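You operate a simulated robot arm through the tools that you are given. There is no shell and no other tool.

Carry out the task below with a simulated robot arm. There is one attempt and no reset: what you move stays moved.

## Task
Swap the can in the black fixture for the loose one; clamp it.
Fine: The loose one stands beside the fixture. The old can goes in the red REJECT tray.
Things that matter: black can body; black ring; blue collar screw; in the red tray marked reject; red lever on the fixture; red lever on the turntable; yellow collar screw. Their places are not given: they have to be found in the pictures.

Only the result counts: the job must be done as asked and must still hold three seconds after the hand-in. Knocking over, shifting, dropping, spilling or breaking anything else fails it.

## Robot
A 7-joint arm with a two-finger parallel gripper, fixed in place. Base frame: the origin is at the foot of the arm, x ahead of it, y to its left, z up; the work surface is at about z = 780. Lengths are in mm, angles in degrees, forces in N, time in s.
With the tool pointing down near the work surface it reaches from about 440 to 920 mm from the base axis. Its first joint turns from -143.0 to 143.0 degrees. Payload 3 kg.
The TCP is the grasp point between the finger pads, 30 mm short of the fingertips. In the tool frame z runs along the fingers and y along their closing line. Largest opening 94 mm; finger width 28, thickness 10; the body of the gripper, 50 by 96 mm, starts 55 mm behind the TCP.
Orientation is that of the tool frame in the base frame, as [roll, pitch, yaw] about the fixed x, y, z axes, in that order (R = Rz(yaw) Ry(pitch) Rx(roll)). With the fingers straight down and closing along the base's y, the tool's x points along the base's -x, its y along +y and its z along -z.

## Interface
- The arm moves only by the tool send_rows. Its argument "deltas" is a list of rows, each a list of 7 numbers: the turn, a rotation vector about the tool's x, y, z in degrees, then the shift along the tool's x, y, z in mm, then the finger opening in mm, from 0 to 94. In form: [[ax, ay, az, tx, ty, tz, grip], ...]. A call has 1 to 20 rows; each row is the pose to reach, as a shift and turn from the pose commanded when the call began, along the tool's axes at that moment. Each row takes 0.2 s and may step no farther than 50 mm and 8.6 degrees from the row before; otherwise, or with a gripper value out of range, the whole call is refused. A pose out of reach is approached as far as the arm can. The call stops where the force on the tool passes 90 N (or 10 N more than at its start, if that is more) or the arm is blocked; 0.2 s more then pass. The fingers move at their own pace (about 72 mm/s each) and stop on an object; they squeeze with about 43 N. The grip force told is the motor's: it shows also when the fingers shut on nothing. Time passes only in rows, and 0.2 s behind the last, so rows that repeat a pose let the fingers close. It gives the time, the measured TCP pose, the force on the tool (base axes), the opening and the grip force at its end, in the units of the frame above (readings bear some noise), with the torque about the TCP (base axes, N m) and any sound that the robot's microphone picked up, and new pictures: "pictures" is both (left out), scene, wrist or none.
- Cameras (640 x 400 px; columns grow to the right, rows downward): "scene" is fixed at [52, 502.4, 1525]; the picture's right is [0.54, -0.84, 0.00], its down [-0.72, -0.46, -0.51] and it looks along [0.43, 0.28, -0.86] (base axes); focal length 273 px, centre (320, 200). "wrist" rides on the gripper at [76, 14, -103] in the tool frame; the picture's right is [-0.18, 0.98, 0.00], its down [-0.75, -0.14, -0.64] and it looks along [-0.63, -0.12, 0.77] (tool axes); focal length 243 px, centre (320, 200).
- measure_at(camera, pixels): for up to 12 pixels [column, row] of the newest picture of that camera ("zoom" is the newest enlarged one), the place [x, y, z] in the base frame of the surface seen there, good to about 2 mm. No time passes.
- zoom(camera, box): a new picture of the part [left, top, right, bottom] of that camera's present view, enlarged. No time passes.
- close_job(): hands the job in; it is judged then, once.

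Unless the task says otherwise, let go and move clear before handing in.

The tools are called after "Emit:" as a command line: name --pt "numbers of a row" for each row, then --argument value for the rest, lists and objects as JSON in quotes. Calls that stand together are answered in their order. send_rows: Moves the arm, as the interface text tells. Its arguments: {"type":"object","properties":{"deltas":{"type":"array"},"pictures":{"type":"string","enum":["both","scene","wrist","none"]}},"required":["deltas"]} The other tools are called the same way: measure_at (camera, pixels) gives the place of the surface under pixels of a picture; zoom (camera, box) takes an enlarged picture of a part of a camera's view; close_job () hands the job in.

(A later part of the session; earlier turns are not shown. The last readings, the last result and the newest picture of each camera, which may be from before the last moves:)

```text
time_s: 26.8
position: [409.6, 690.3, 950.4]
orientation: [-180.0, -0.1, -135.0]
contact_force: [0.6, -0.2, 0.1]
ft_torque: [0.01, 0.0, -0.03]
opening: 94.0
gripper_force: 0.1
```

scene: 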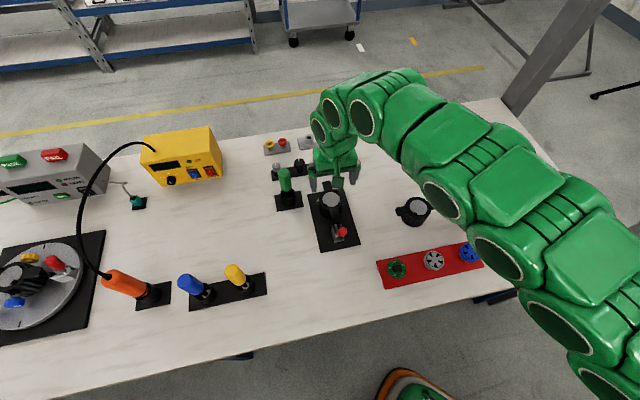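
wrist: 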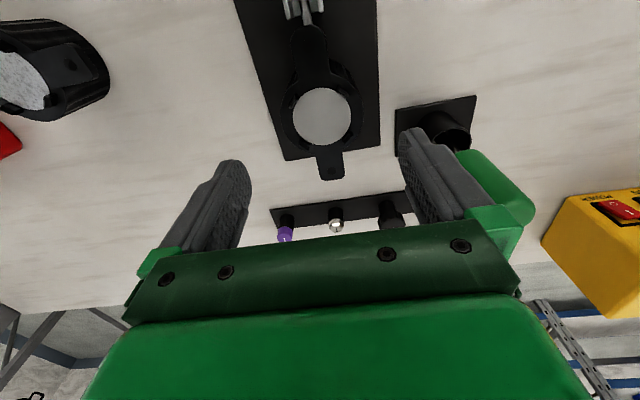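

The can top is centred at (321,116) in the wrist view. Measuring its edges and ears for an accurate centre.

Emit:
measure_at --camera "wrist" --pixels '[[321, 117], [293, 119], [350, 115], [317, 88], [325, 146], [286, 118], [358, 112], [310, 45], [331, 175], [441, 178], [498, 170], [320, 78]]'

Emit:
zoom --camera "wrist" --box '[240, 0, 400, 190]'

Emit:
zoom --camera "scene" --box '[290, 130, 380, 250]'

```text
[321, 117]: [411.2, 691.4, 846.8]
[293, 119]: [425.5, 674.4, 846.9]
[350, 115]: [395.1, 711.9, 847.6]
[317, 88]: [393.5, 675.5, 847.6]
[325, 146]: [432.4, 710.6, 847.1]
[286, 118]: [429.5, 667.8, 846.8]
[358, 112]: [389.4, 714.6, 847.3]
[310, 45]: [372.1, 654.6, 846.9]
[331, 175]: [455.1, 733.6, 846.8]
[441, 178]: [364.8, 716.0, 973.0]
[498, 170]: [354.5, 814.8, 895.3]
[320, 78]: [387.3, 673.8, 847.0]
```

```text
2.11 times, centred on (320, 95) of wrist
```

zoom: 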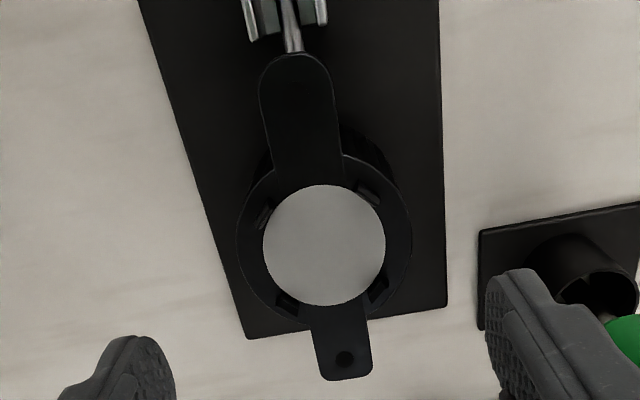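

```text
3.33 times, centred on (335, 190) of scene
```

zoom: 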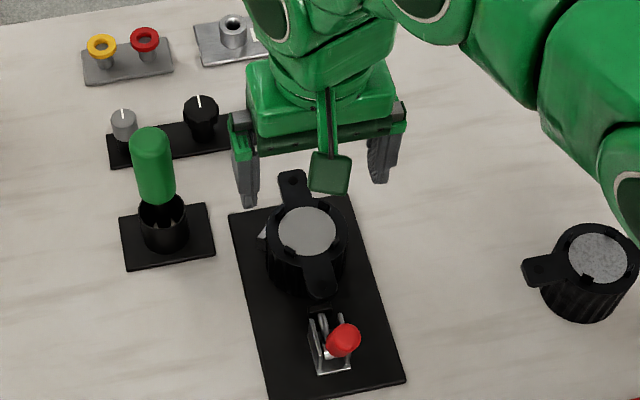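

Centre ≈(410,692.5), aligned at 45°. I'll descend to z≈838 and close on the body.

Emit:
send_rows --pt "0 0 0 -1.8 1.3 25 94" --pt "0 0 0 -1.8 1.3 50 94" --pt "0 0 0 -1.8 1.3 75 94" --pt "0 0 0 -1.8 1.3 95 94" --pt "0 0 0 -1.8 1.3 106 94" --pt "0 0 0 -1.8 1.3 112 94" --pt "0 0 0 -1.8 1.3 112 94" --pictures "both"

```text
time_s: 28.4
position: [410.1, 693.9, 837.1]
orientation: [-179.9, -0.1, -135.0]
contact_force: [-1.3, 0.4, 0.0]
ft_torque: [0.02, -0.05, 0.03]
opening: 94.0
gripper_force: 0.1
```

scene: 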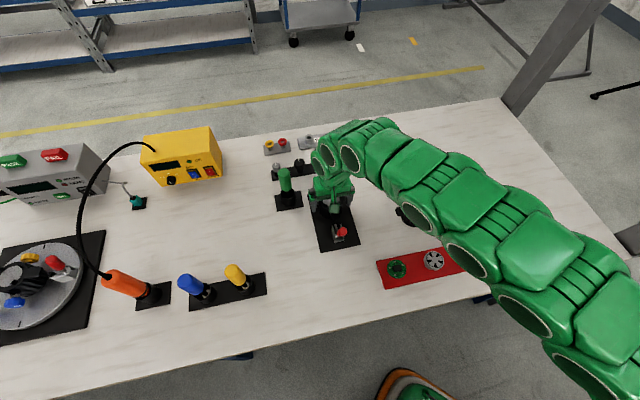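
wrist: 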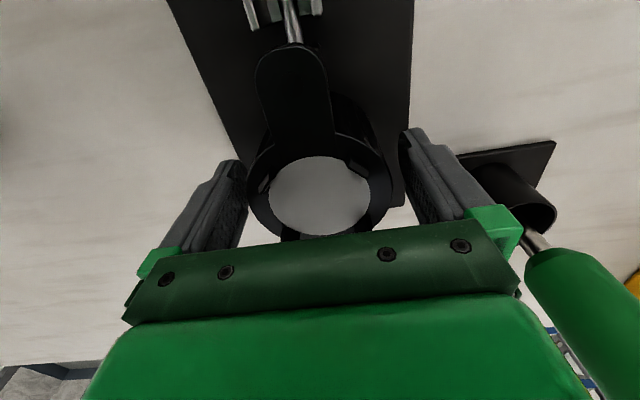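

The fingers straddle the can with no contact. Closing now.

Emit:
send_rows --pt "0 0 0 0 0 0 80" --pt "0 0 0 0 0 0 66" --pt "0 0 0 0 0 0 55" --pt "0 0 0 0 0 0 50" --pt "0 0 0 0 0 0 50" --pictures "wrist"

```text
time_s: 29.6
position: [411.0, 693.4, 838.0]
orientation: [-180.0, -0.1, -135.0]
contact_force: [0.9, -3.8, 0.6]
ft_torque: [-0.15, -0.04, -0.01]
opening: 71.5
gripper_force: 43.3
```

wrist: 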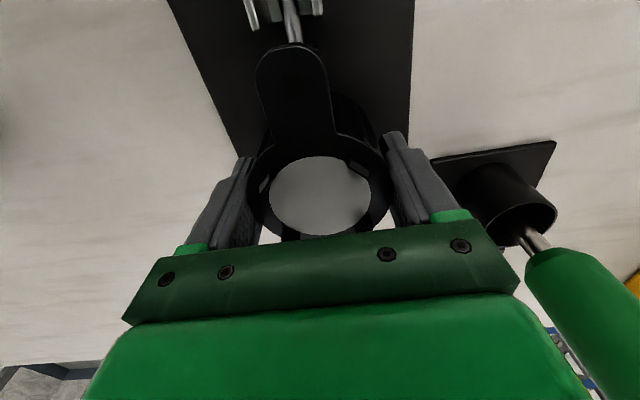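

Gripped at 71.5 mm with 43 N and almost no side load. Lifting gently 30 mm to check.

Emit:
send_rows --pt "0 0 0 0 0 -4 50" --pt "0 0 0 0 0 -10 50" --pt "0 0 0 0 0 -20 50" --pt "0 0 0 0 0 -30 50" --pt "0 0 0 0 0 -30 50" --pictures "both"

```text
time_s: 30.8
position: [411.3, 694.2, 866.9]
orientation: [-180.0, 0.0, -135.0]
contact_force: [-0.6, 0.2, -4.0]
ft_torque: [0.0, -0.01, -0.06]
opening: 71.7
gripper_force: 42.6
```

scene: 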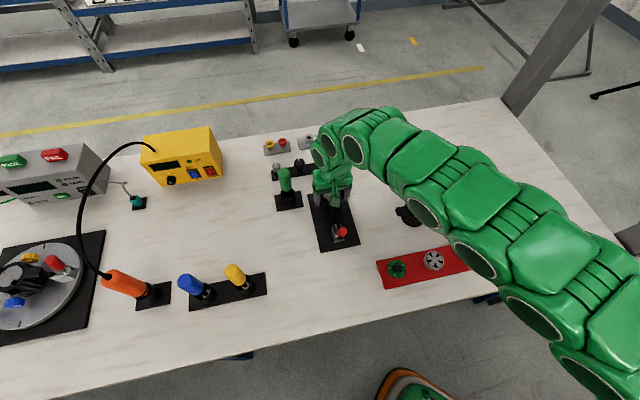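
wrist: 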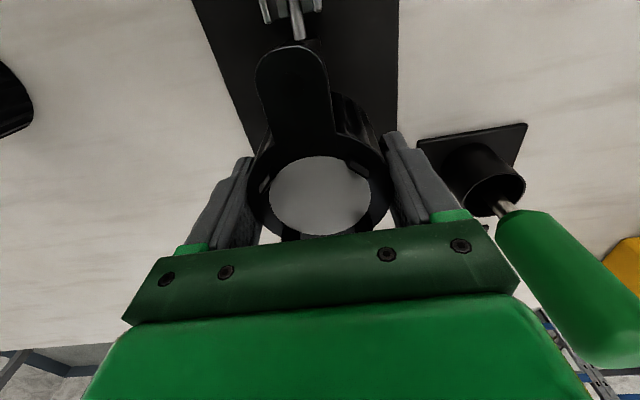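

The can comes up with the gripper (4 N weight). I'll raise it to z≈980 and carry it toward the tray, whose centre I estimate near (658,331).

Emit:
send_rows --pt "0 0 0 0 0 -25 50" --pt "0 0 0 0 0 -55 50" --pt "0 0 0 0 0 -85 50" --pt "0 0 0 0 0 -105 50" --pt "0 0 0 4 -20 -112 50" --pt "0 0 0 10 -50 -112 50" --pt "0 0 0 16 -85 -112 50" --pt "0 0 0 22 -120 -112 50" --pt "0 0 0 29 -155 -112 50" --pt "0 0 0 36 -190 -112 50" --pt "0 0 0 42 -225 -112 50" --pt "0 0 0 48 -260 -112 50" --pt "0 0 0 54 -290 -112 50" --pt "0 0 0 58 -310 -112 50" --pt "0 0 0 60 -320 -112 50" --pt "0 0 0 60 -320 -112 50" --pictures "both"

```text
time_s: 34.2
position: [593.4, 424.5, 980.6]
orientation: [-180.0, -0.1, -135.0]
contact_force: [-0.8, -0.5, -4.3]
ft_torque: [-0.01, 0.02, 0.02]
opening: 71.9
gripper_force: 43.1
```

scene: 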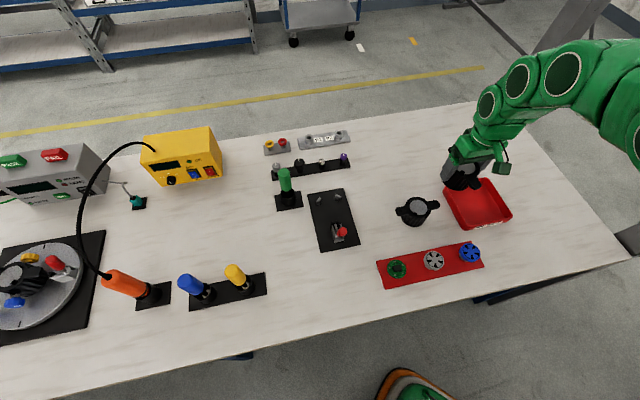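
wrist: 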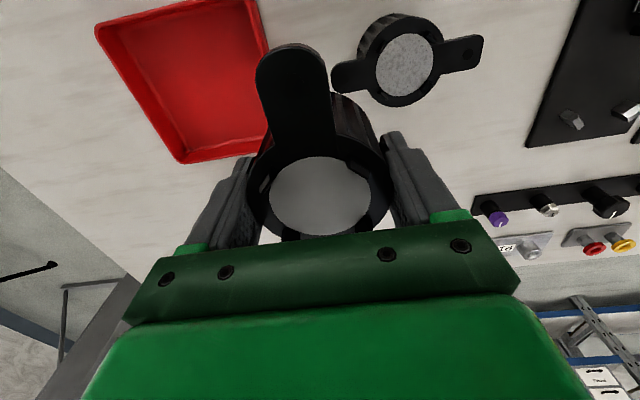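

The tray is fully visible in the wrist view (95–270, 0–160) and the empty fixture in the scene view. Measuring both.

Emit:
measure_at --camera "wrist" --pixels '[[97, 30], [182, 161], [112, 35], [185, 148], [243, 0], [262, 130], [180, 90], [230, 60], [200, 130], [255, 20]]'

Emit:
measure_at --camera "scene" --pixels '[[511, 215], [466, 228], [487, 180], [445, 195], [480, 205], [500, 212], [467, 222], [490, 190]]'

Emit:
zoom --camera "scene" --box '[300, 180, 370, 260]'

Emit:
zoom --camera "scene" --box '[430, 140, 530, 240]'

```text
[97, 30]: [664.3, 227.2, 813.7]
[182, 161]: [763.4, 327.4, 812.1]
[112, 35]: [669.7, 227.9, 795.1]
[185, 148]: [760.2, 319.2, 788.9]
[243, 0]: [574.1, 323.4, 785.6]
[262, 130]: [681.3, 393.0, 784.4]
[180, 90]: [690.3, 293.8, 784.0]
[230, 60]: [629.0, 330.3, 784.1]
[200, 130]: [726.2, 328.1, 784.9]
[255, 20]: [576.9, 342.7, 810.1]
```

```text
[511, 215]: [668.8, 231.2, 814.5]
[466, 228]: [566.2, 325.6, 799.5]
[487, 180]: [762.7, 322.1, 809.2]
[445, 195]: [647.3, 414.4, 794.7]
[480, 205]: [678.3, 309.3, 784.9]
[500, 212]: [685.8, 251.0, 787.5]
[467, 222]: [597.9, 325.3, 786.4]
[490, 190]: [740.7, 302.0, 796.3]
```

```text
5.00 times, centred on (335, 220) of scene
```

zoom: 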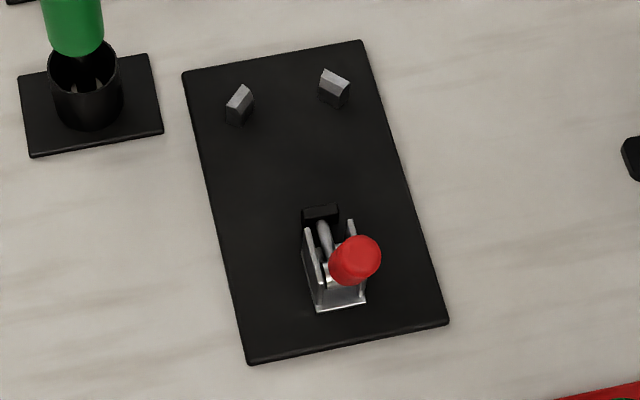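

```text
4.00 times, centred on (480, 190) of scene
```

zoom: 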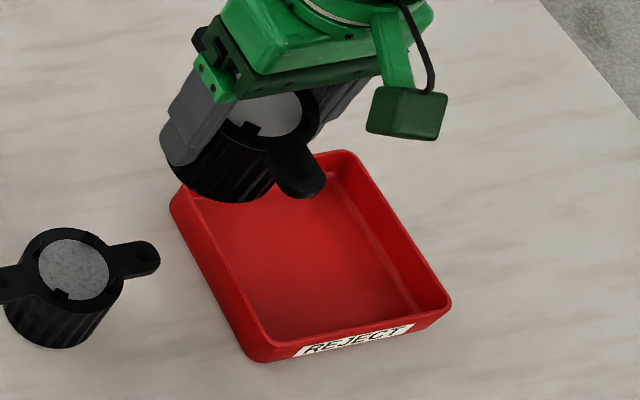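

Tray centre ≈(662,328), floor z≈784.5, rim 813; the new fixture V-stubs are visible too. Moving over the tray centre and lowering most of the way.

Emit:
send_rows --pt "0 0 0 5 -30 0 50" --pt "0 0 0 10 -60 0 50" --pt "0 0 0 15 -90 0 50" --pt "0 0 0 19.7 -116.7 0 50" --pt "0 0 0 19.7 -116.7 0 50" --pt "0 0 0 19.7 -116.7 30 50" --pt "0 0 0 19.7 -116.7 60 50" --pt "0 0 0 19.7 -116.7 90 50" --pt "0 0 0 19.7 -116.7 115 50" --pt "0 0 0 19.7 -116.7 128 50" --pt "0 0 0 19.7 -116.7 128 50" --pictures "both"

```text
time_s: 36.6
position: [662.3, 327.7, 851.0]
orientation: [179.9, -0.1, -134.9]
contact_force: [0.3, 0.1, -3.6]
ft_torque: [-0.03, 0.0, -0.03]
opening: 71.9
gripper_force: 43.0
```

scene: 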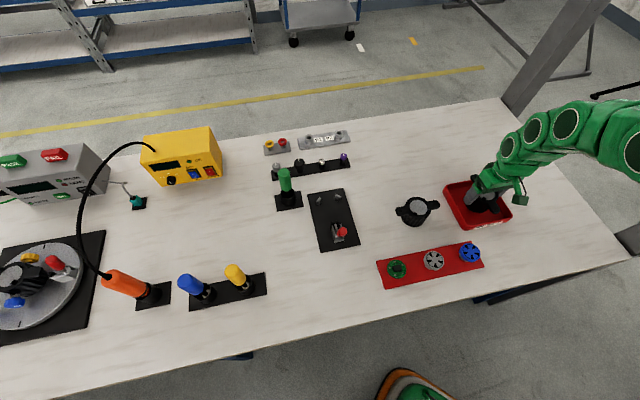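
wrist: 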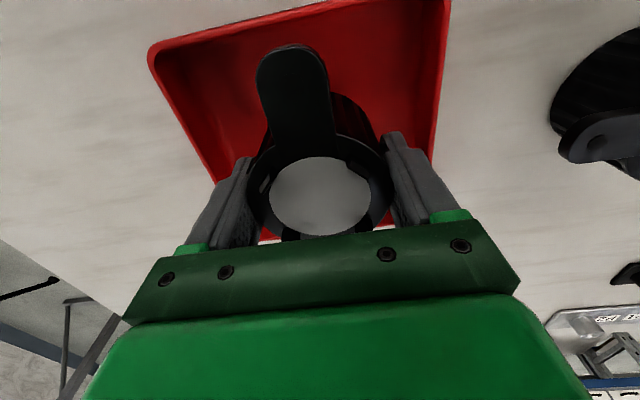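

The can is centred in the tray and ~16 mm above its floor. Lowering slowly until it touches.

Emit:
send_rows --pt "0 0 0 0 0 5 50" --pt "0 0 0 0 0 10 50" --pt "0 0 0 0 0 13 50" --pt "0 0 0 0 0 15 50" --pt "0 0 0 0 0 15 50" --pictures "none"

```text
time_s: 37.8
position: [662.2, 327.7, 836.9]
orientation: [180.0, -0.1, -135.0]
contact_force: [0.3, -0.9, -4.8]
ft_torque: [0.0, 0.02, 0.01]
opening: 72.2
gripper_force: 42.8
```

No contact yet at TCP z≈836.9 (still −4.8 N weight). I'll continue 1 mm at a time.

Emit:
send_rows --pt "0 0 0 0 0 1 50" --pt "0 0 0 0 0 2 50" --pt "0 0 0 0 0 2 50" --pictures "none"

```text
time_s: 38.6
position: [662.5, 327.9, 834.5]
orientation: [180.0, -0.1, -134.9]
contact_force: [-0.5, -0.4, -4.3]
ft_torque: [0.01, -0.01, 0.03]
opening: 72.1
gripper_force: 43.3
```

Emit:
send_rows --pt "0 0 0 0 0 1 50" --pt "0 0 0 0 0 2 50" --pt "0 0 0 0 0 2 50" --pictures "both"

```text
time_s: 39.4
position: [663.0, 326.1, 832.9]
orientation: [-179.8, 0.0, -134.9]
contact_force: [-7.0, -4.0, 32.3]
ft_torque: [-0.31, 0.46, 0.01]
opening: 72.1
gripper_force: 43.3
```

scene: 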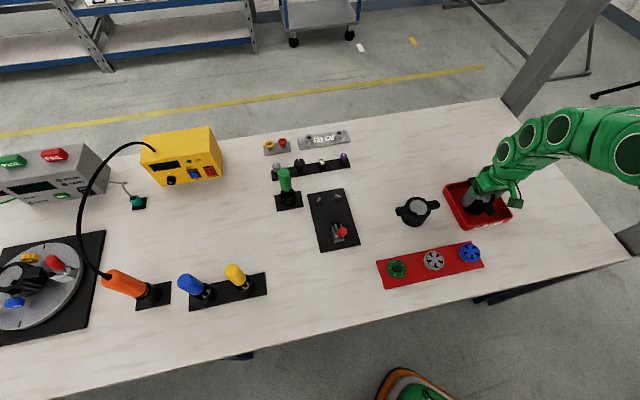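
wrist: 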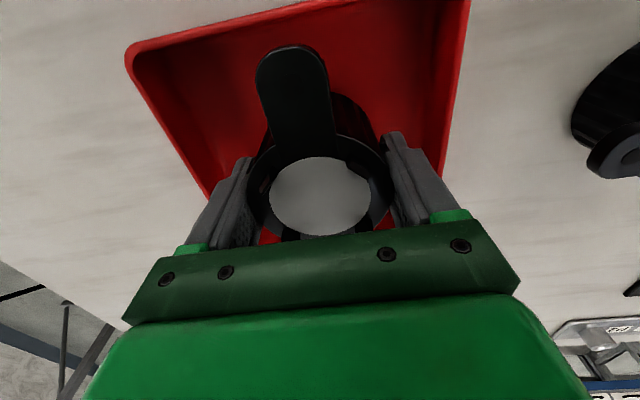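

Contact on the tray floor (32 N up). I'll ease up 1 mm, open to 86 mm, and rise straight clear.

Emit:
send_rows --pt "0 0 0 0 0 -1 50" --pt "0 0 0 0 0 -1.2 50" --pt "0 0 0 0 0 -1.2 74" --pt "0 0 0 0 0 -1.2 80" --pt "0 0 0 0 0 -1.2 86" --pt "0 0 0 0 0 -1.2 86" --pt "0 0 0 0 0 -15 86" --pt "0 0 0 0 0 -40 90" --pt "0 0 0 0 0 -75 94" --pt "0 0 0 0 0 -110 94" --pt "0 0 0 0 0 -140 94" --pt "0 0 0 0 0 -140 94" --pictures "both"

```text
time_s: 42.0
position: [663.8, 329.1, 973.2]
orientation: [180.0, -0.2, -134.9]
contact_force: [0.0, -0.7, -0.4]
ft_torque: [-0.01, 0.04, 0.03]
opening: 94.0
gripper_force: 0.0
```

scene: 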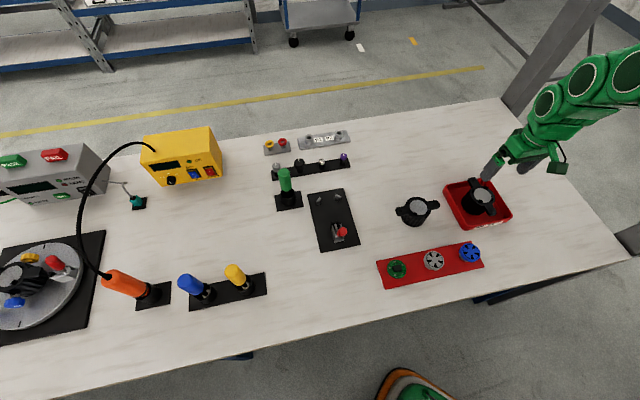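
wrist: 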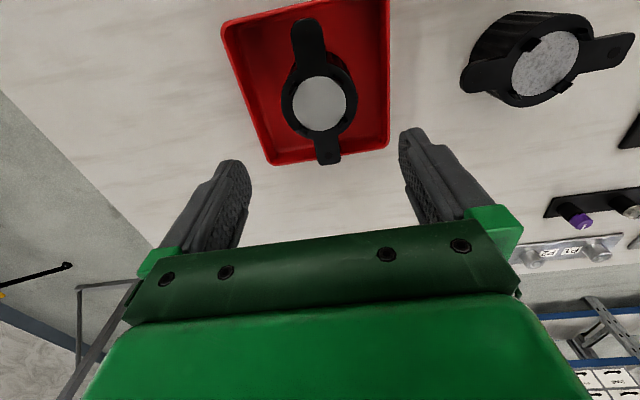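

The old can stands upright in the tray. Next I move over the loose can (≈(528,471)) and turn to yaw −45 so that its rounded ear ends up toward the lever after a −90° turn at the fixture.

Emit:
send_rows --pt "0 0 -8 0 20 0 94" --pt "0 0 -16 -1 40 0 94" --pt "0 0 -24 -1 60 0 94" --pt "0 0 -32 -2 80 0 94" --pt "0 0 -40 -2 100 0 94" --pt "0 0 -48 -3 120 0 94" --pt "0 0 -56 -3 140 0 94" --pt "0 0 -64 -4 160 0 94" --pt "0 0 -72 -4 175 0 94" --pt "0 0 -80 -5 188 0 94" --pt "0 0 -86 -5 196 0 94" --pt "0 0 -90 -5 196 0 94" --pt "0 0 -90 -5 196 0 94" --pictures "both"

```text
time_s: 44.8
position: [527.5, 471.3, 971.8]
orientation: [179.9, 0.0, -44.9]
contact_force: [0.3, -0.9, 0.1]
ft_torque: [0.02, 0.0, 0.02]
opening: 93.9
gripper_force: 0.0
```

scene: 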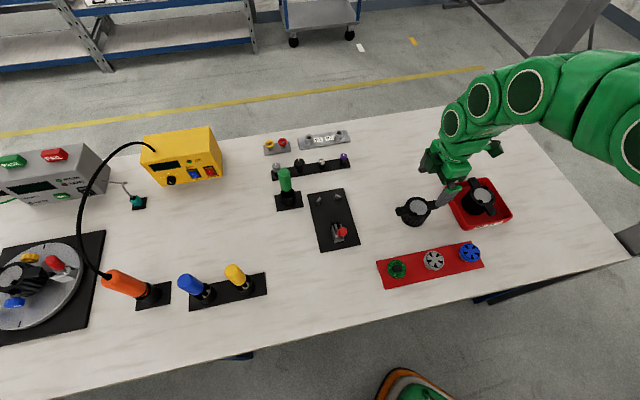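
wrist: 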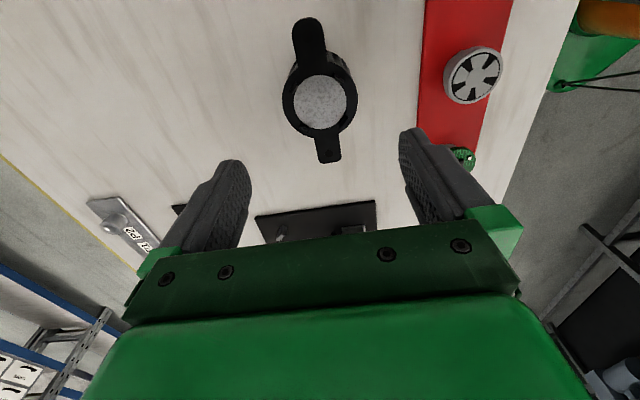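

The loose can appears at (320,103) with its rounded ear up, just as the old can did relative to the tool. Measuring precisely.

Emit:
zoom --camera "wrist" --box '[260, 0, 380, 180]'

Emit:
measure_at --camera "wrist" --pixels '[[320, 103], [294, 104], [346, 101], [318, 78], [323, 128], [287, 104], [354, 100], [309, 30], [330, 158], [306, 45], [327, 145], [320, 115]]'

Emit:
measure_at --camera "scene" --pixels '[[402, 212], [418, 206], [434, 205], [408, 215], [325, 200], [318, 200], [337, 197]]'

```text
2.22 times, centred on (320, 90) of wrist
```

zoom: 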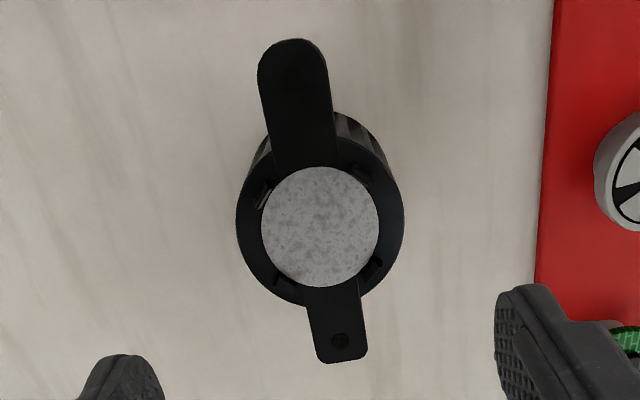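

```text
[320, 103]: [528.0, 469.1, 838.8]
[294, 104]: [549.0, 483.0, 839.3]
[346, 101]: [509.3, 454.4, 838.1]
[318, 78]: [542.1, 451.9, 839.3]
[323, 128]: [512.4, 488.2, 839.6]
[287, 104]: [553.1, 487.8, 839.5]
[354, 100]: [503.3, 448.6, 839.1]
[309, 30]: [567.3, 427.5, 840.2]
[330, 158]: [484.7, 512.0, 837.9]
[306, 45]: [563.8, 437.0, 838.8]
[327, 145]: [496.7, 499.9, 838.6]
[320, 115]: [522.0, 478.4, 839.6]
```

```text
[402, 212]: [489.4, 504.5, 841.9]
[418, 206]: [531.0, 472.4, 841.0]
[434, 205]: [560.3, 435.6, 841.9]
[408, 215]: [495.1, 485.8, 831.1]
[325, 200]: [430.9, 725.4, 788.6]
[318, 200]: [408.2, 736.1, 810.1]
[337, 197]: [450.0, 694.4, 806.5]
```

Centre ≈(528.4,470), ear axis ≈135°. I'll check clearance of the fingers from the red strip and tray before descending.

Emit:
measure_at --camera "wrist" --pixels '[[428, 60], [424, 110], [447, 80], [463, 155], [380, 205]]'

Emit:
measure_at --camera "scene" --pixels '[[377, 262], [430, 253], [475, 243], [396, 268], [433, 260], [455, 225], [345, 232]]'

```text
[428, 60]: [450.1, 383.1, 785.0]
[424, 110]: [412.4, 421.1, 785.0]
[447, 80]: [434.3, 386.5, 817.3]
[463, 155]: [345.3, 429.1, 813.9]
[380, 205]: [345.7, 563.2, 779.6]
```

```text
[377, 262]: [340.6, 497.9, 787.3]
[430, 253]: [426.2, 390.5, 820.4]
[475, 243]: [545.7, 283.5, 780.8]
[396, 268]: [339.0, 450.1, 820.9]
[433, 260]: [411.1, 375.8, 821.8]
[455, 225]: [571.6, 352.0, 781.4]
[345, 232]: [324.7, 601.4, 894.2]
```

Clearances are ample (strip edge is 60 mm beyond the finger). Descending to z≈830 and closing on the loose can.

Emit:
send_rows --pt "0 0 0 1.6 0.3 30 94" --pt "0 0 0 1.6 0.3 60 94" --pt "0 0 0 1.6 0.3 90 94" --pt "0 0 0 1.6 0.3 115 94" --pt "0 0 0 1.6 0.3 132 94" --pt "0 0 0 1.6 0.3 141.5 94" --pt "0 0 0 1.6 0.3 141.5 94" --pictures "wrist"

```text
time_s: 46.4
position: [529.7, 469.1, 829.8]
orientation: [-180.0, -0.1, -45.0]
contact_force: [0.1, 0.2, 0.5]
ft_torque: [-0.03, -0.01, 0.05]
opening: 94.1
gripper_force: 0.1
```

wrist: 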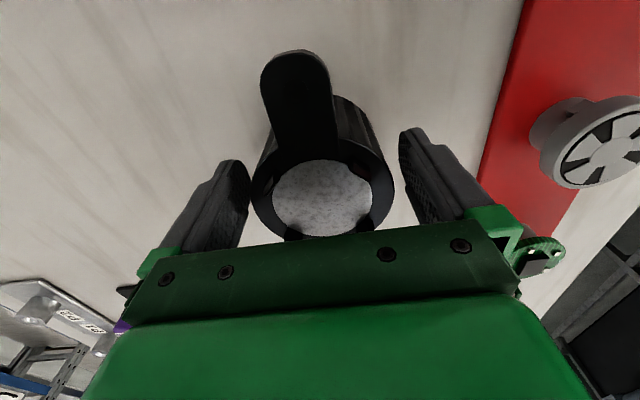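

The fingers straddle the loose can evenly. Closing.

Emit:
send_rows --pt "0 0 0 0 0 0 80" --pt "0 0 0 0 0 0 68" --pt "0 0 0 0 0 0 58" --pt "0 0 0 0 0 0 50" --pt "0 0 0 0 0 0 50" --pictures "wrist"

```text
time_s: 47.6
position: [529.1, 469.3, 830.4]
orientation: [179.9, 0.0, -45.1]
contact_force: [-0.4, 0.0, -0.1]
ft_torque: [-0.01, 0.02, 0.03]
opening: 72.6
gripper_force: 43.2
```

wrist: 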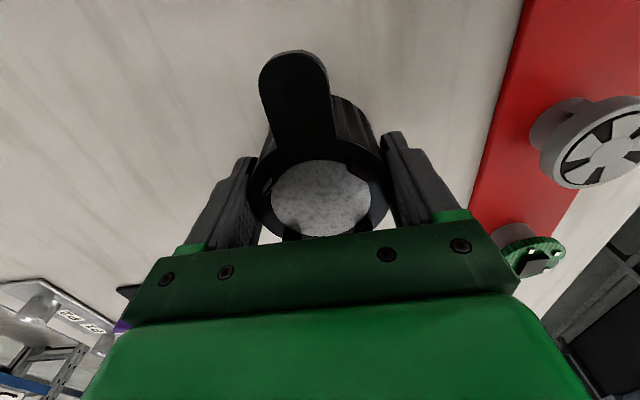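

Gripped at 72.6 mm, 43 N. I'll measure how the can sits in the hand, then lift.

Emit:
measure_at --camera "wrist" --pixels '[[320, 196], [275, 197], [365, 195], [318, 165], [295, 65], [296, 90], [305, 130]]'

Emit:
send_rows --pt "0 0 0 0 0 -5 50" --pt "0 0 0 0 0 -12 50" --pt "0 0 0 0 0 -20 50" --pt "0 0 0 0 0 -20 50" --pictures "both"

```text
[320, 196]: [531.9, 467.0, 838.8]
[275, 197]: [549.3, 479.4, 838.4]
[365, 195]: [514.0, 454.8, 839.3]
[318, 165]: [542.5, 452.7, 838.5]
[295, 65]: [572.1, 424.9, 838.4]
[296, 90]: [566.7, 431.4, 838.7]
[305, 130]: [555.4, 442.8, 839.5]
```

```text
time_s: 48.6
position: [528.5, 468.3, 850.3]
orientation: [179.9, 0.0, -45.1]
contact_force: [0.7, 0.0, -3.7]
ft_torque: [0.0, 0.01, 0.01]
opening: 72.7
gripper_force: 43.0
```

scene: 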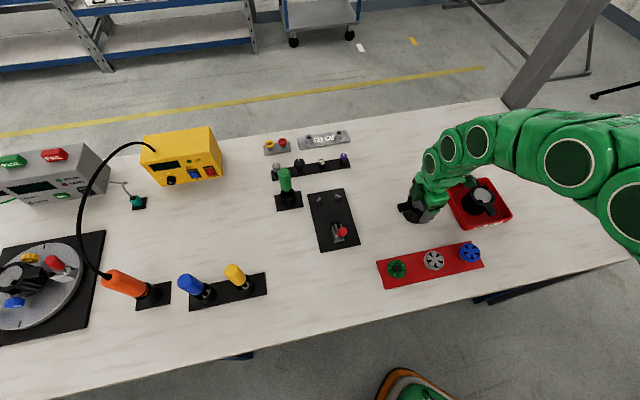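
wrist: 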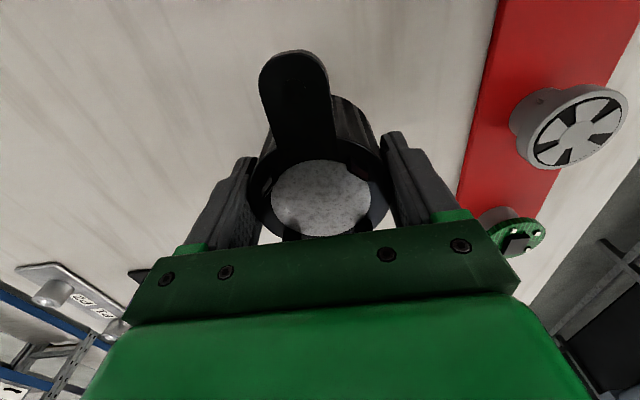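

The new can is lifted (3.7 N). I'll raise it to z≈975 and carry it over the fixture while turning back to yaw −135.

Emit:
send_rows --pt "0 0 0 0 0 -35 50" --pt "0 0 0 0 0 -75 50" --pt "0 0 0 0 0 -110 50" --pt "0 0 0 0 0 -125 50" --pt "0 0 7 -20 -6 -125 50" --pt "0 0 14 -40 -12 -125 50" --pt "0 0 21 -60 -18 -125 50" --pt "0 0 28 -80 -24 -125 50" --pt "0 0 35 -100 -30 -125 50" --pt "0 0 42 -120 -36 -125 50" --pt "0 0 49 -140 -42 -125 50" --pt "0 0 56 -160 -48 -125 50" --pt "0 0 63 -180 -54 -125 50" --pt "0 0 70 -200 -59 -125 50" --pt "0 0 77 -220 -65 -125 50" --pt "0 0 84 -236 -69 -125 50" --pt "0 0 90 -242.7 -71.4 -125 50" --pt "0 0 90 -242.7 -71.4 -125 50" --pt "0 0 90 -242.7 -71.4 -125 50" --pictures "both"

```text
time_s: 52.6
position: [407.5, 690.4, 976.0]
orientation: [179.9, -0.1, -135.0]
contact_force: [-0.6, 0.0, -3.6]
ft_torque: [-0.02, 0.0, -0.02]
opening: 72.2
gripper_force: 43.1
```

scene: 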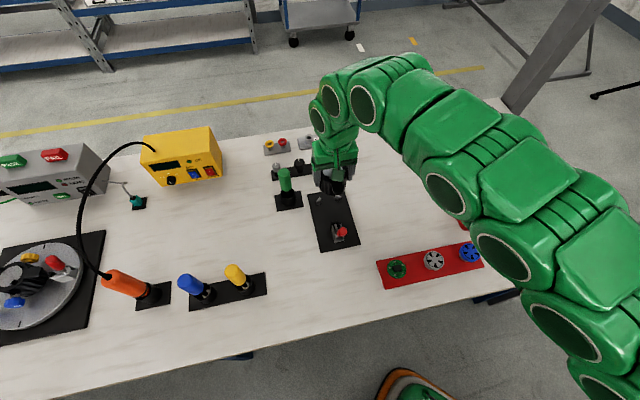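
wrist: 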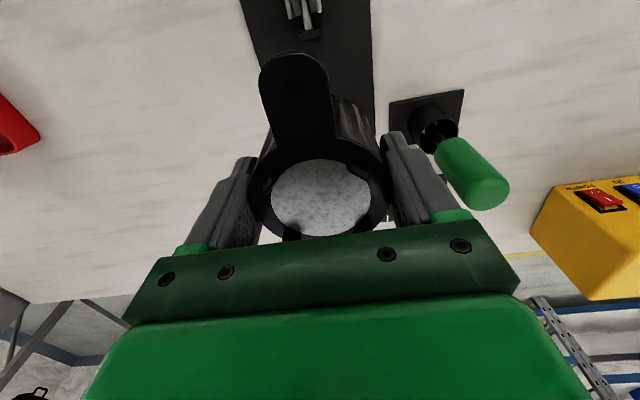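

Above the fixture at (407.5,690.4), lever upright and out of the way. Lowering to just inside the V-stub height, watching forces.

Emit:
send_rows --pt "0 0 0 0 0 25 50" --pt "0 0 0 0 0 50 50" --pt "0 0 0 0 0 75 50" --pt "0 0 0 0 0 95 50" --pt "0 0 0 0 0 108 50" --pt "0 0 0 0 0 116 50" --pt "0 0 0 0 0 124 50" --pt "0 0 0 0 0 128 50" --pt "0 0 0 0 0 128 50" --pictures "both"

```text
time_s: 54.6
position: [406.7, 689.7, 847.7]
orientation: [180.0, -0.1, -134.9]
contact_force: [-0.3, -0.4, -5.0]
ft_torque: [0.0, 0.0, -0.03]
opening: 72.4
gripper_force: 43.1
```

scene: 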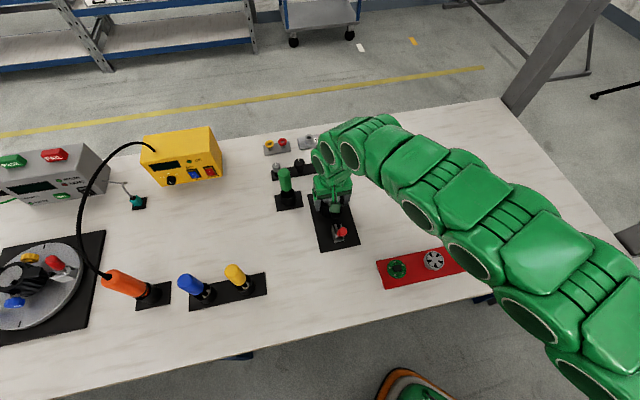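
wrist: 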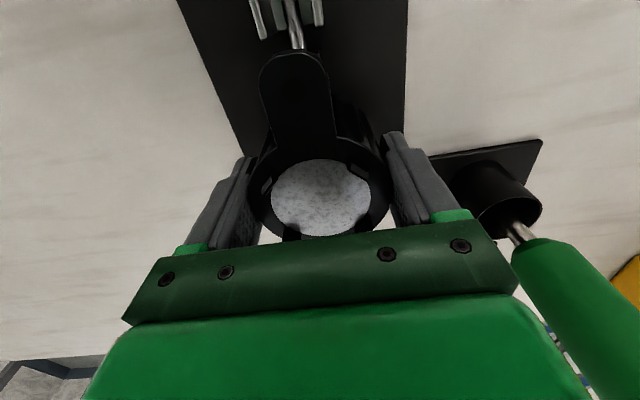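

No contact, bottom ≈797. Lowering the last ~9 mm slowly.

Emit:
send_rows --pt "0 0 0 0 0 3 50" --pt "0 0 0 0 0 6 50" --pt "0 0 0 0 0 8 50" --pt "0 0 0 0 0 8 50" --pictures "none"

```text
time_s: 55.6
position: [406.0, 691.9, 839.2]
orientation: [179.9, -0.1, -135.0]
contact_force: [0.0, 0.2, -4.1]
ft_torque: [-0.02, -0.01, -0.02]
opening: 72.4
gripper_force: 42.8
```

Emit:
send_rows --pt "0 0 0 0 0 1 50" --pt "0 0 0 0 0 1.5 50" --pt "0 0 0 0 0 1.5 50" --pictures "none"

```text
time_s: 56.4
position: [406.6, 690.2, 839.1]
orientation: [-180.0, -0.1, -135.0]
contact_force: [0.4, -0.9, -0.5]
ft_torque: [0.12, 0.04, 0.0]
opening: 72.1
gripper_force: 43.1
```

The can just touches the fixture floor (weight gone). I'll slide it ~2.5 mm toward the V-stubs, checking force.

Emit:
send_rows --pt "0 0 0 -1 0 0 50" --pt "0 0 0 -2 0 0 50" --pt "0 0 0 -2.5 0 0 50" --pt "0 0 0 -2.5 0 0 50" --pictures "wrist"

```text
time_s: 57.4
position: [407.4, 690.1, 838.2]
orientation: [-179.9, -0.1, -134.9]
contact_force: [-15.5, -24.7, 8.9]
ft_torque: [-0.15, -0.03, -0.06]
opening: 71.8
gripper_force: 43.6
```

wrist: 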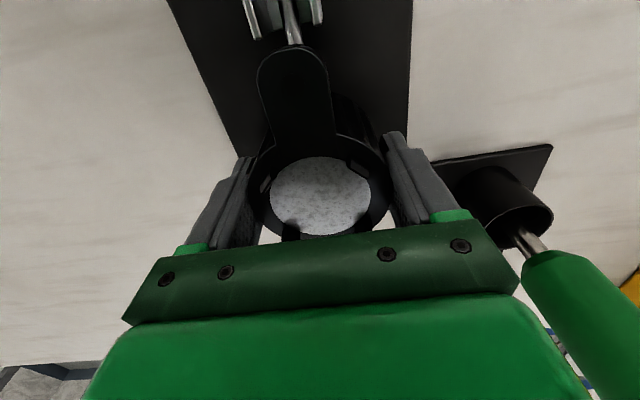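

The can seats against the V-stubs (28 N back-push). I'll relieve ~1 mm and open the fingers.

Emit:
send_rows --pt "0 0 0 0.8 0 0 50" --pt "0 0 0 1 0 0 50" --pt "0 0 0 1 0 0 74" --pt "0 0 0 1 0 0 84" --pt "0 0 0 1 0 0 94" --pt "0 0 0 1 0 0 94" --pictures "both"

```text
time_s: 58.8
position: [408.4, 692.7, 837.5]
orientation: [180.0, -0.1, -134.9]
contact_force: [-0.7, 0.7, 0.6]
ft_torque: [0.01, 0.01, 0.0]
opening: 93.7
gripper_force: 0.2
```

scene: 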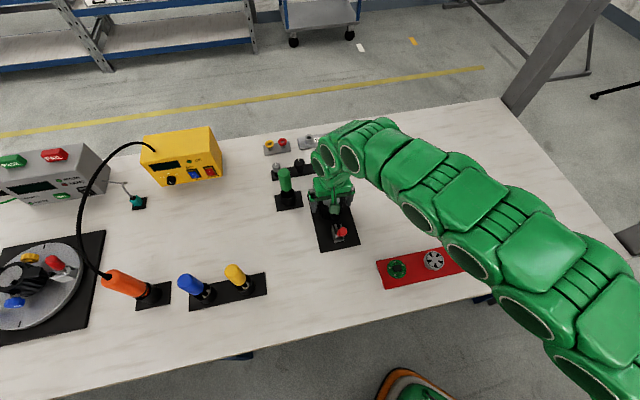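
wrist: 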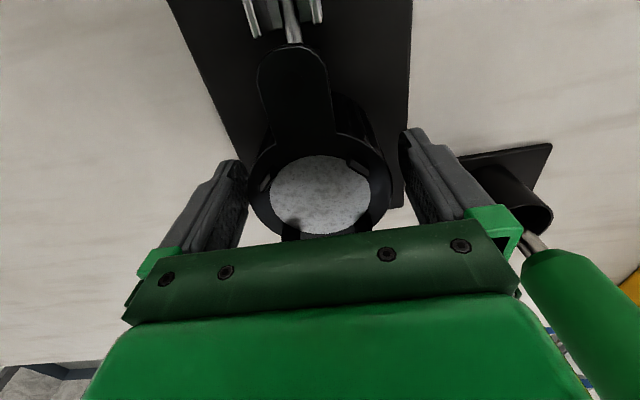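

Released cleanly with the can seated. Rising straight up to clear the can and lever.

Emit:
send_rows --pt "0 0 0 0 0 -15 94" --pt "0 0 0 0 0 -40 94" --pt "0 0 0 0 0 -75 94" --pt "0 0 0 0 0 -110 94" --pt "0 0 0 0 0 -140 94" --pt "0 0 0 0 0 -140 94" --pictures "both"

```text
time_s: 60.2
position: [408.3, 693.9, 978.9]
orientation: [-179.9, -0.2, -135.0]
contact_force: [0.4, -0.4, 0.7]
ft_torque: [-0.02, 0.01, -0.03]
opening: 93.8
gripper_force: 0.1
```

scene: 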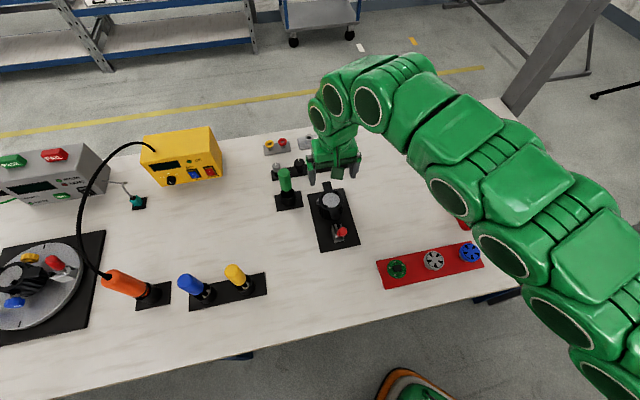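
wrist: 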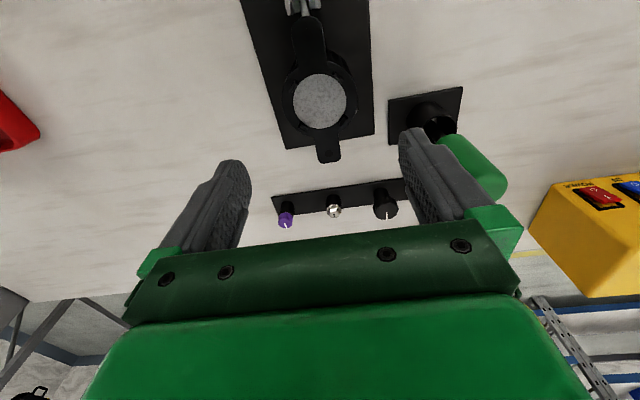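

The new can stands in the fixture at (320,100). Checking its position and height.

Emit:
zoom --camera "scene" --box '[300, 170, 370, 260]'

Emit:
measure_at --camera "wrist" --pixels '[[320, 100], [294, 102], [346, 99], [318, 76], [323, 125], [307, 35], [330, 155], [288, 102], [354, 98]]'

Emit:
measure_at --camera "scene" --pixels '[[342, 232], [331, 202], [328, 188], [334, 214], [338, 238], [337, 224]]'

```text
4.44 times, centred on (335, 215) of scene
```

zoom: 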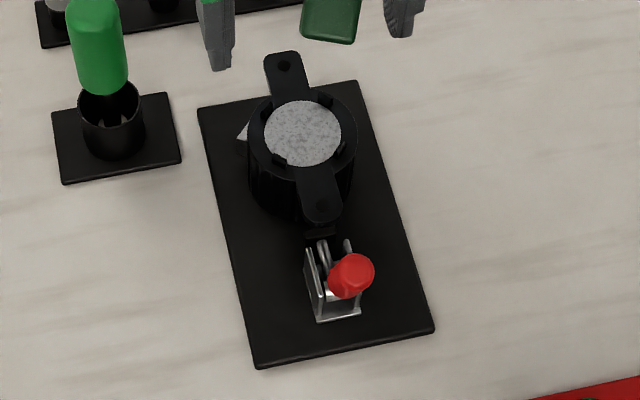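

```text
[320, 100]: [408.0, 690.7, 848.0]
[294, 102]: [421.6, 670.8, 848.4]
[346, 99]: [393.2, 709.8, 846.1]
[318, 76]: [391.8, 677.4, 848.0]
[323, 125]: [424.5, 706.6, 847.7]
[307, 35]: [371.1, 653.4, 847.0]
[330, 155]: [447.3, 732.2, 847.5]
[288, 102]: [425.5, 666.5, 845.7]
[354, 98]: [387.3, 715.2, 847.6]
```

```text
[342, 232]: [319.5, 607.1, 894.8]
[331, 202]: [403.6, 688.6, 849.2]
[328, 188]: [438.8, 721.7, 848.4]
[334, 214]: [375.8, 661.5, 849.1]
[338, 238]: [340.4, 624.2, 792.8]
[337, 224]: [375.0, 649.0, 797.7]
```

The new can sits at (407.5,691), top z 847.5, properly placed. Now I go over the upright lever handle and lower the open fingers around it with a 20° tilt.

Emit:
send_rows --pt "0 0 0 35 -0.8 0 94" --pt "0 0 0 70 -1.6 0 94" --pt "0 0 0 100 -2.2 0 94" --pt "0 7 0 115 -2.4 0 94" --pt "0 14 0 115 -2.4 0 94" --pt "0 20 0 115 -2.4 0 94" --pt "0 20 0 115 -2.4 25 94" --pt "0 20 0 115 -2.4 45 94" --pt "0 20 0 115 -2.4 45 94" --pictures "both"

```text
time_s: 62.2
position: [331.1, 608.3, 933.4]
orientation: [179.9, -20.1, -135.0]
contact_force: [-0.9, 0.6, -0.7]
ft_torque: [0.01, -0.01, 0.01]
opening: 93.9
gripper_force: 0.0
```

scene: 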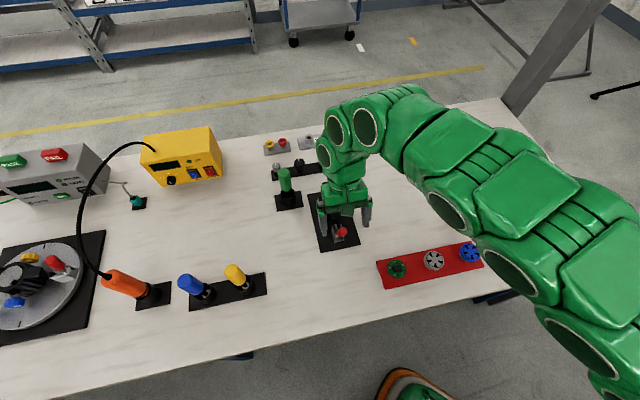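
wrist: 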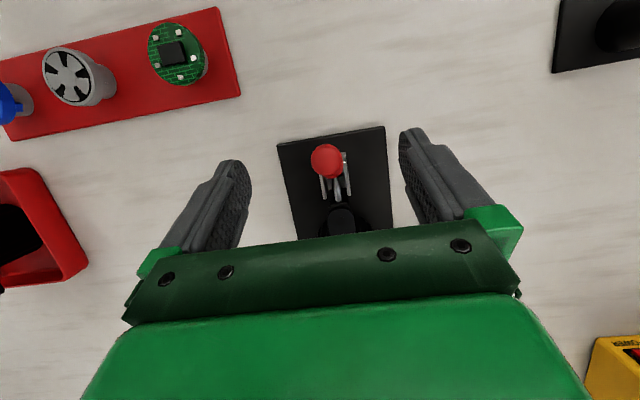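

TCP reads x−y≈−277, about 3.5 mm off the lever plane. Measuring the handle tip to correct.

Emit:
measure_at --camera "wrist" --pixels '[[327, 160], [327, 148], [313, 160], [341, 157], [328, 172], [338, 190], [342, 220]]'

Emit:
zoom --camera "wrist" --box '[260, 110, 410, 240]'

```text
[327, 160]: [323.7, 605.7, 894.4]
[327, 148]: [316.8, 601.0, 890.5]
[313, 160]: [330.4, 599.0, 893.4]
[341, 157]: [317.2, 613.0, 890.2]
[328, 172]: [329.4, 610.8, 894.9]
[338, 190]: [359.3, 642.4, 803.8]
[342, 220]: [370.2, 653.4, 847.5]
```

```text
3.08 times, centred on (335, 175) of wrist
```

zoom: 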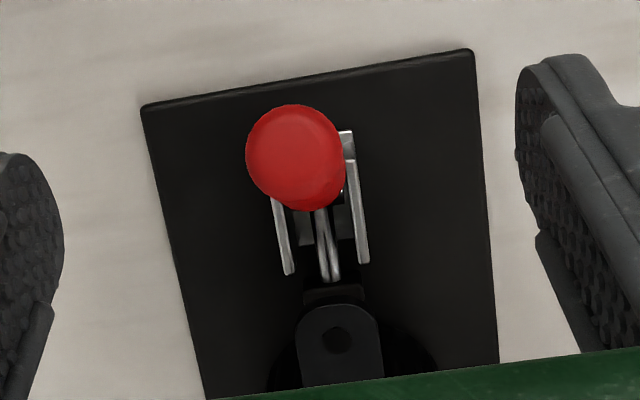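

Handle tip centre is (324,606,895), plane x−y=−282.2. I'll shift +3 mm in v and lower onto the handle.

Emit:
send_rows --pt "0 0 0 0 3 0 94" --pt "0 0 0 -6.2 3 17.8 94" --pt "0 0 0 -12.4 3 35.5 94" --pt "0 0 0 -18.6 3 53.3 94" --pt "0 0 0 -18.6 3 53.3 94" --pictures "wrist"

```text
time_s: 63.4
position: [324.1, 610.7, 878.3]
orientation: [-180.0, -20.1, -135.0]
contact_force: [0.2, 0.9, -1.7]
ft_torque: [-0.02, 0.04, -0.01]
opening: 94.2
gripper_force: 0.0
```

wrist: 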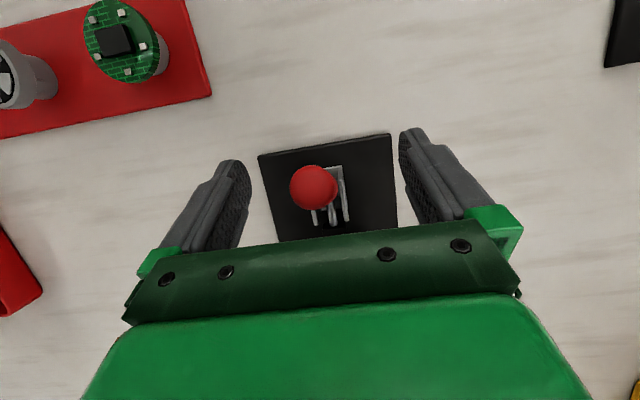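

Reading now suggests x−y≈−286.6; readings are noisy, so I'll take another reading before closing.

Emit:
send_rows --pt "0 0 0 0 0 0 94" --pictures "none"

Emit:
send_rows --pt "0 0 0 0 0 0 94" --pictures "none"

Emit:
send_rows --pt "0 0 0 0 0 0 94" --pictures "none"

Emit:
zoom --camera "wrist" --box '[220, 110, 420, 250]'

```text
time_s: 63.8
position: [325.0, 611.5, 878.3]
orientation: [180.0, -20.2, -134.9]
contact_force: [0.5, 0.0, -0.9]
ft_torque: [-0.01, 0.0, -0.03]
opening: 94.0
gripper_force: 0.0
```

```text
time_s: 64.2
position: [323.7, 612.4, 878.7]
orientation: [-180.0, -20.0, -134.9]
contact_force: [0.1, 0.2, 0.6]
ft_torque: [0.03, 0.04, 0.0]
opening: 94.3
gripper_force: 0.1
```

```text
time_s: 64.6
position: [324.7, 611.2, 878.2]
orientation: [179.9, -20.1, -135.0]
contact_force: [-0.3, 0.3, -0.5]
ft_torque: [0.01, 0.0, -0.02]
opening: 94.2
gripper_force: 0.1
```

```text
2.86 times, centred on (320, 180) of wrist
```

zoom: 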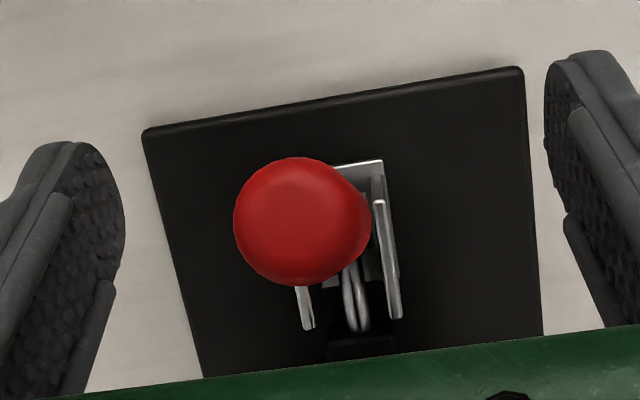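

Averaged TCP is (324.4,611.5), ~3.4 mm past the handle plane. Shifting back −3.4 mm in v and +1.8 mm in u, then closing gently.

Emit:
send_rows --pt "0 0 0 -1.7 -3.4 -0.6 94" --pt "0 0 0 -1.7 -3.4 -0.6 70" --pt "0 0 0 -1.7 -3.4 -0.6 45" --pt "0 0 0 -1.7 -3.4 -0.6 25" --pt "0 0 0 -1.7 -3.4 -0.6 10" --pt "0 0 0 -1.7 -3.4 -0.6 5" --pt "0 0 0 -1.7 -3.4 -0.6 5" --pictures "wrist"

```text
time_s: 66.2
position: [327.5, 609.9, 878.5]
orientation: [179.9, -20.1, -134.9]
contact_force: [-14.9, 18.0, -4.6]
ft_torque: [-0.16, -0.29, -0.18]
opening: 25.0
gripper_force: 45.0
```

wrist: 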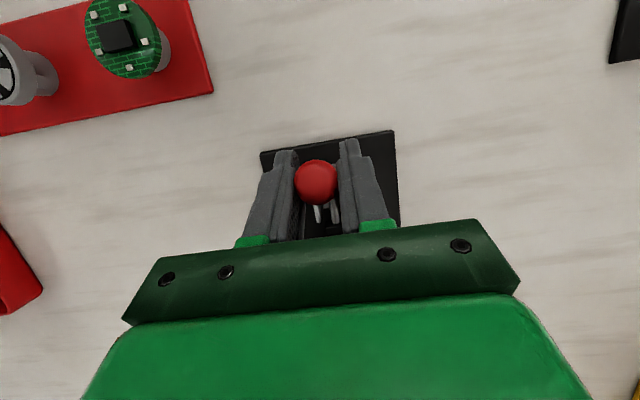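

Handle gripped (opening 25) with ~23 N lateral, so I'll shift +1.2 mm in v and start the closing arc to ~50°.

Emit:
send_rows --pt "0 0 0 0 1.2 0 5" --pt "0 -1.25 0 3.7 1.2 3.3 5" --pt "0 -2.5 0 7.6 1.2 7.4 5" --pt "0 -4 0 11.2 1.2 11.8 5" --pt "0 -5.5 0 14.3 1.2 16.6 5" --pt "0 -5.5 0 14.3 1.2 16.6 5" --pictures "wrist"

```text
time_s: 67.6
position: [314.4, 597.2, 867.4]
orientation: [179.9, -14.5, -134.9]
contact_force: [-15.1, 13.1, 38.5]
ft_torque: [0.87, -0.93, -0.05]
opening: 24.6
gripper_force: 45.1
```

wrist: 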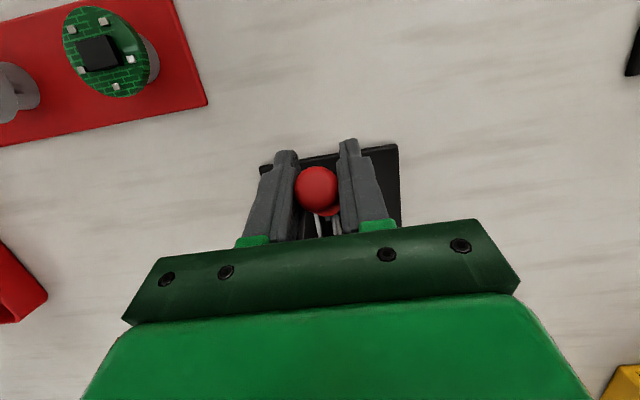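

The lever follows; 38 N upward indicates the path cuts slightly inside, and there's ~20 N lateral. I'll widen the radius by 2 mm, shift +1 mm v, and go on to ~30°.

Emit:
send_rows --pt "0 0 0 1.6 1 -1.2 5" --pt "0 -1.5 0 4.9 1 3.7 5" --pt "0 -3 0 7.8 1 8.8 5" --pt "0 -4.5 0 10.2 1 14.1 5" --pt "0 -4.5 0 10.2 1 14.1 5" --pictures "wrist"

```text
time_s: 68.8
position: [305.1, 588.4, 854.8]
orientation: [-179.9, -10.2, -134.9]
contact_force: [-7.4, 7.7, 19.6]
ft_torque: [0.68, -0.69, 0.07]
opening: 25.5
gripper_force: 44.4
```

wrist: 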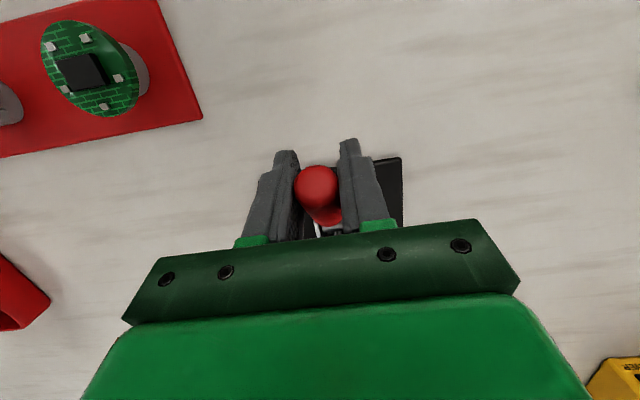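

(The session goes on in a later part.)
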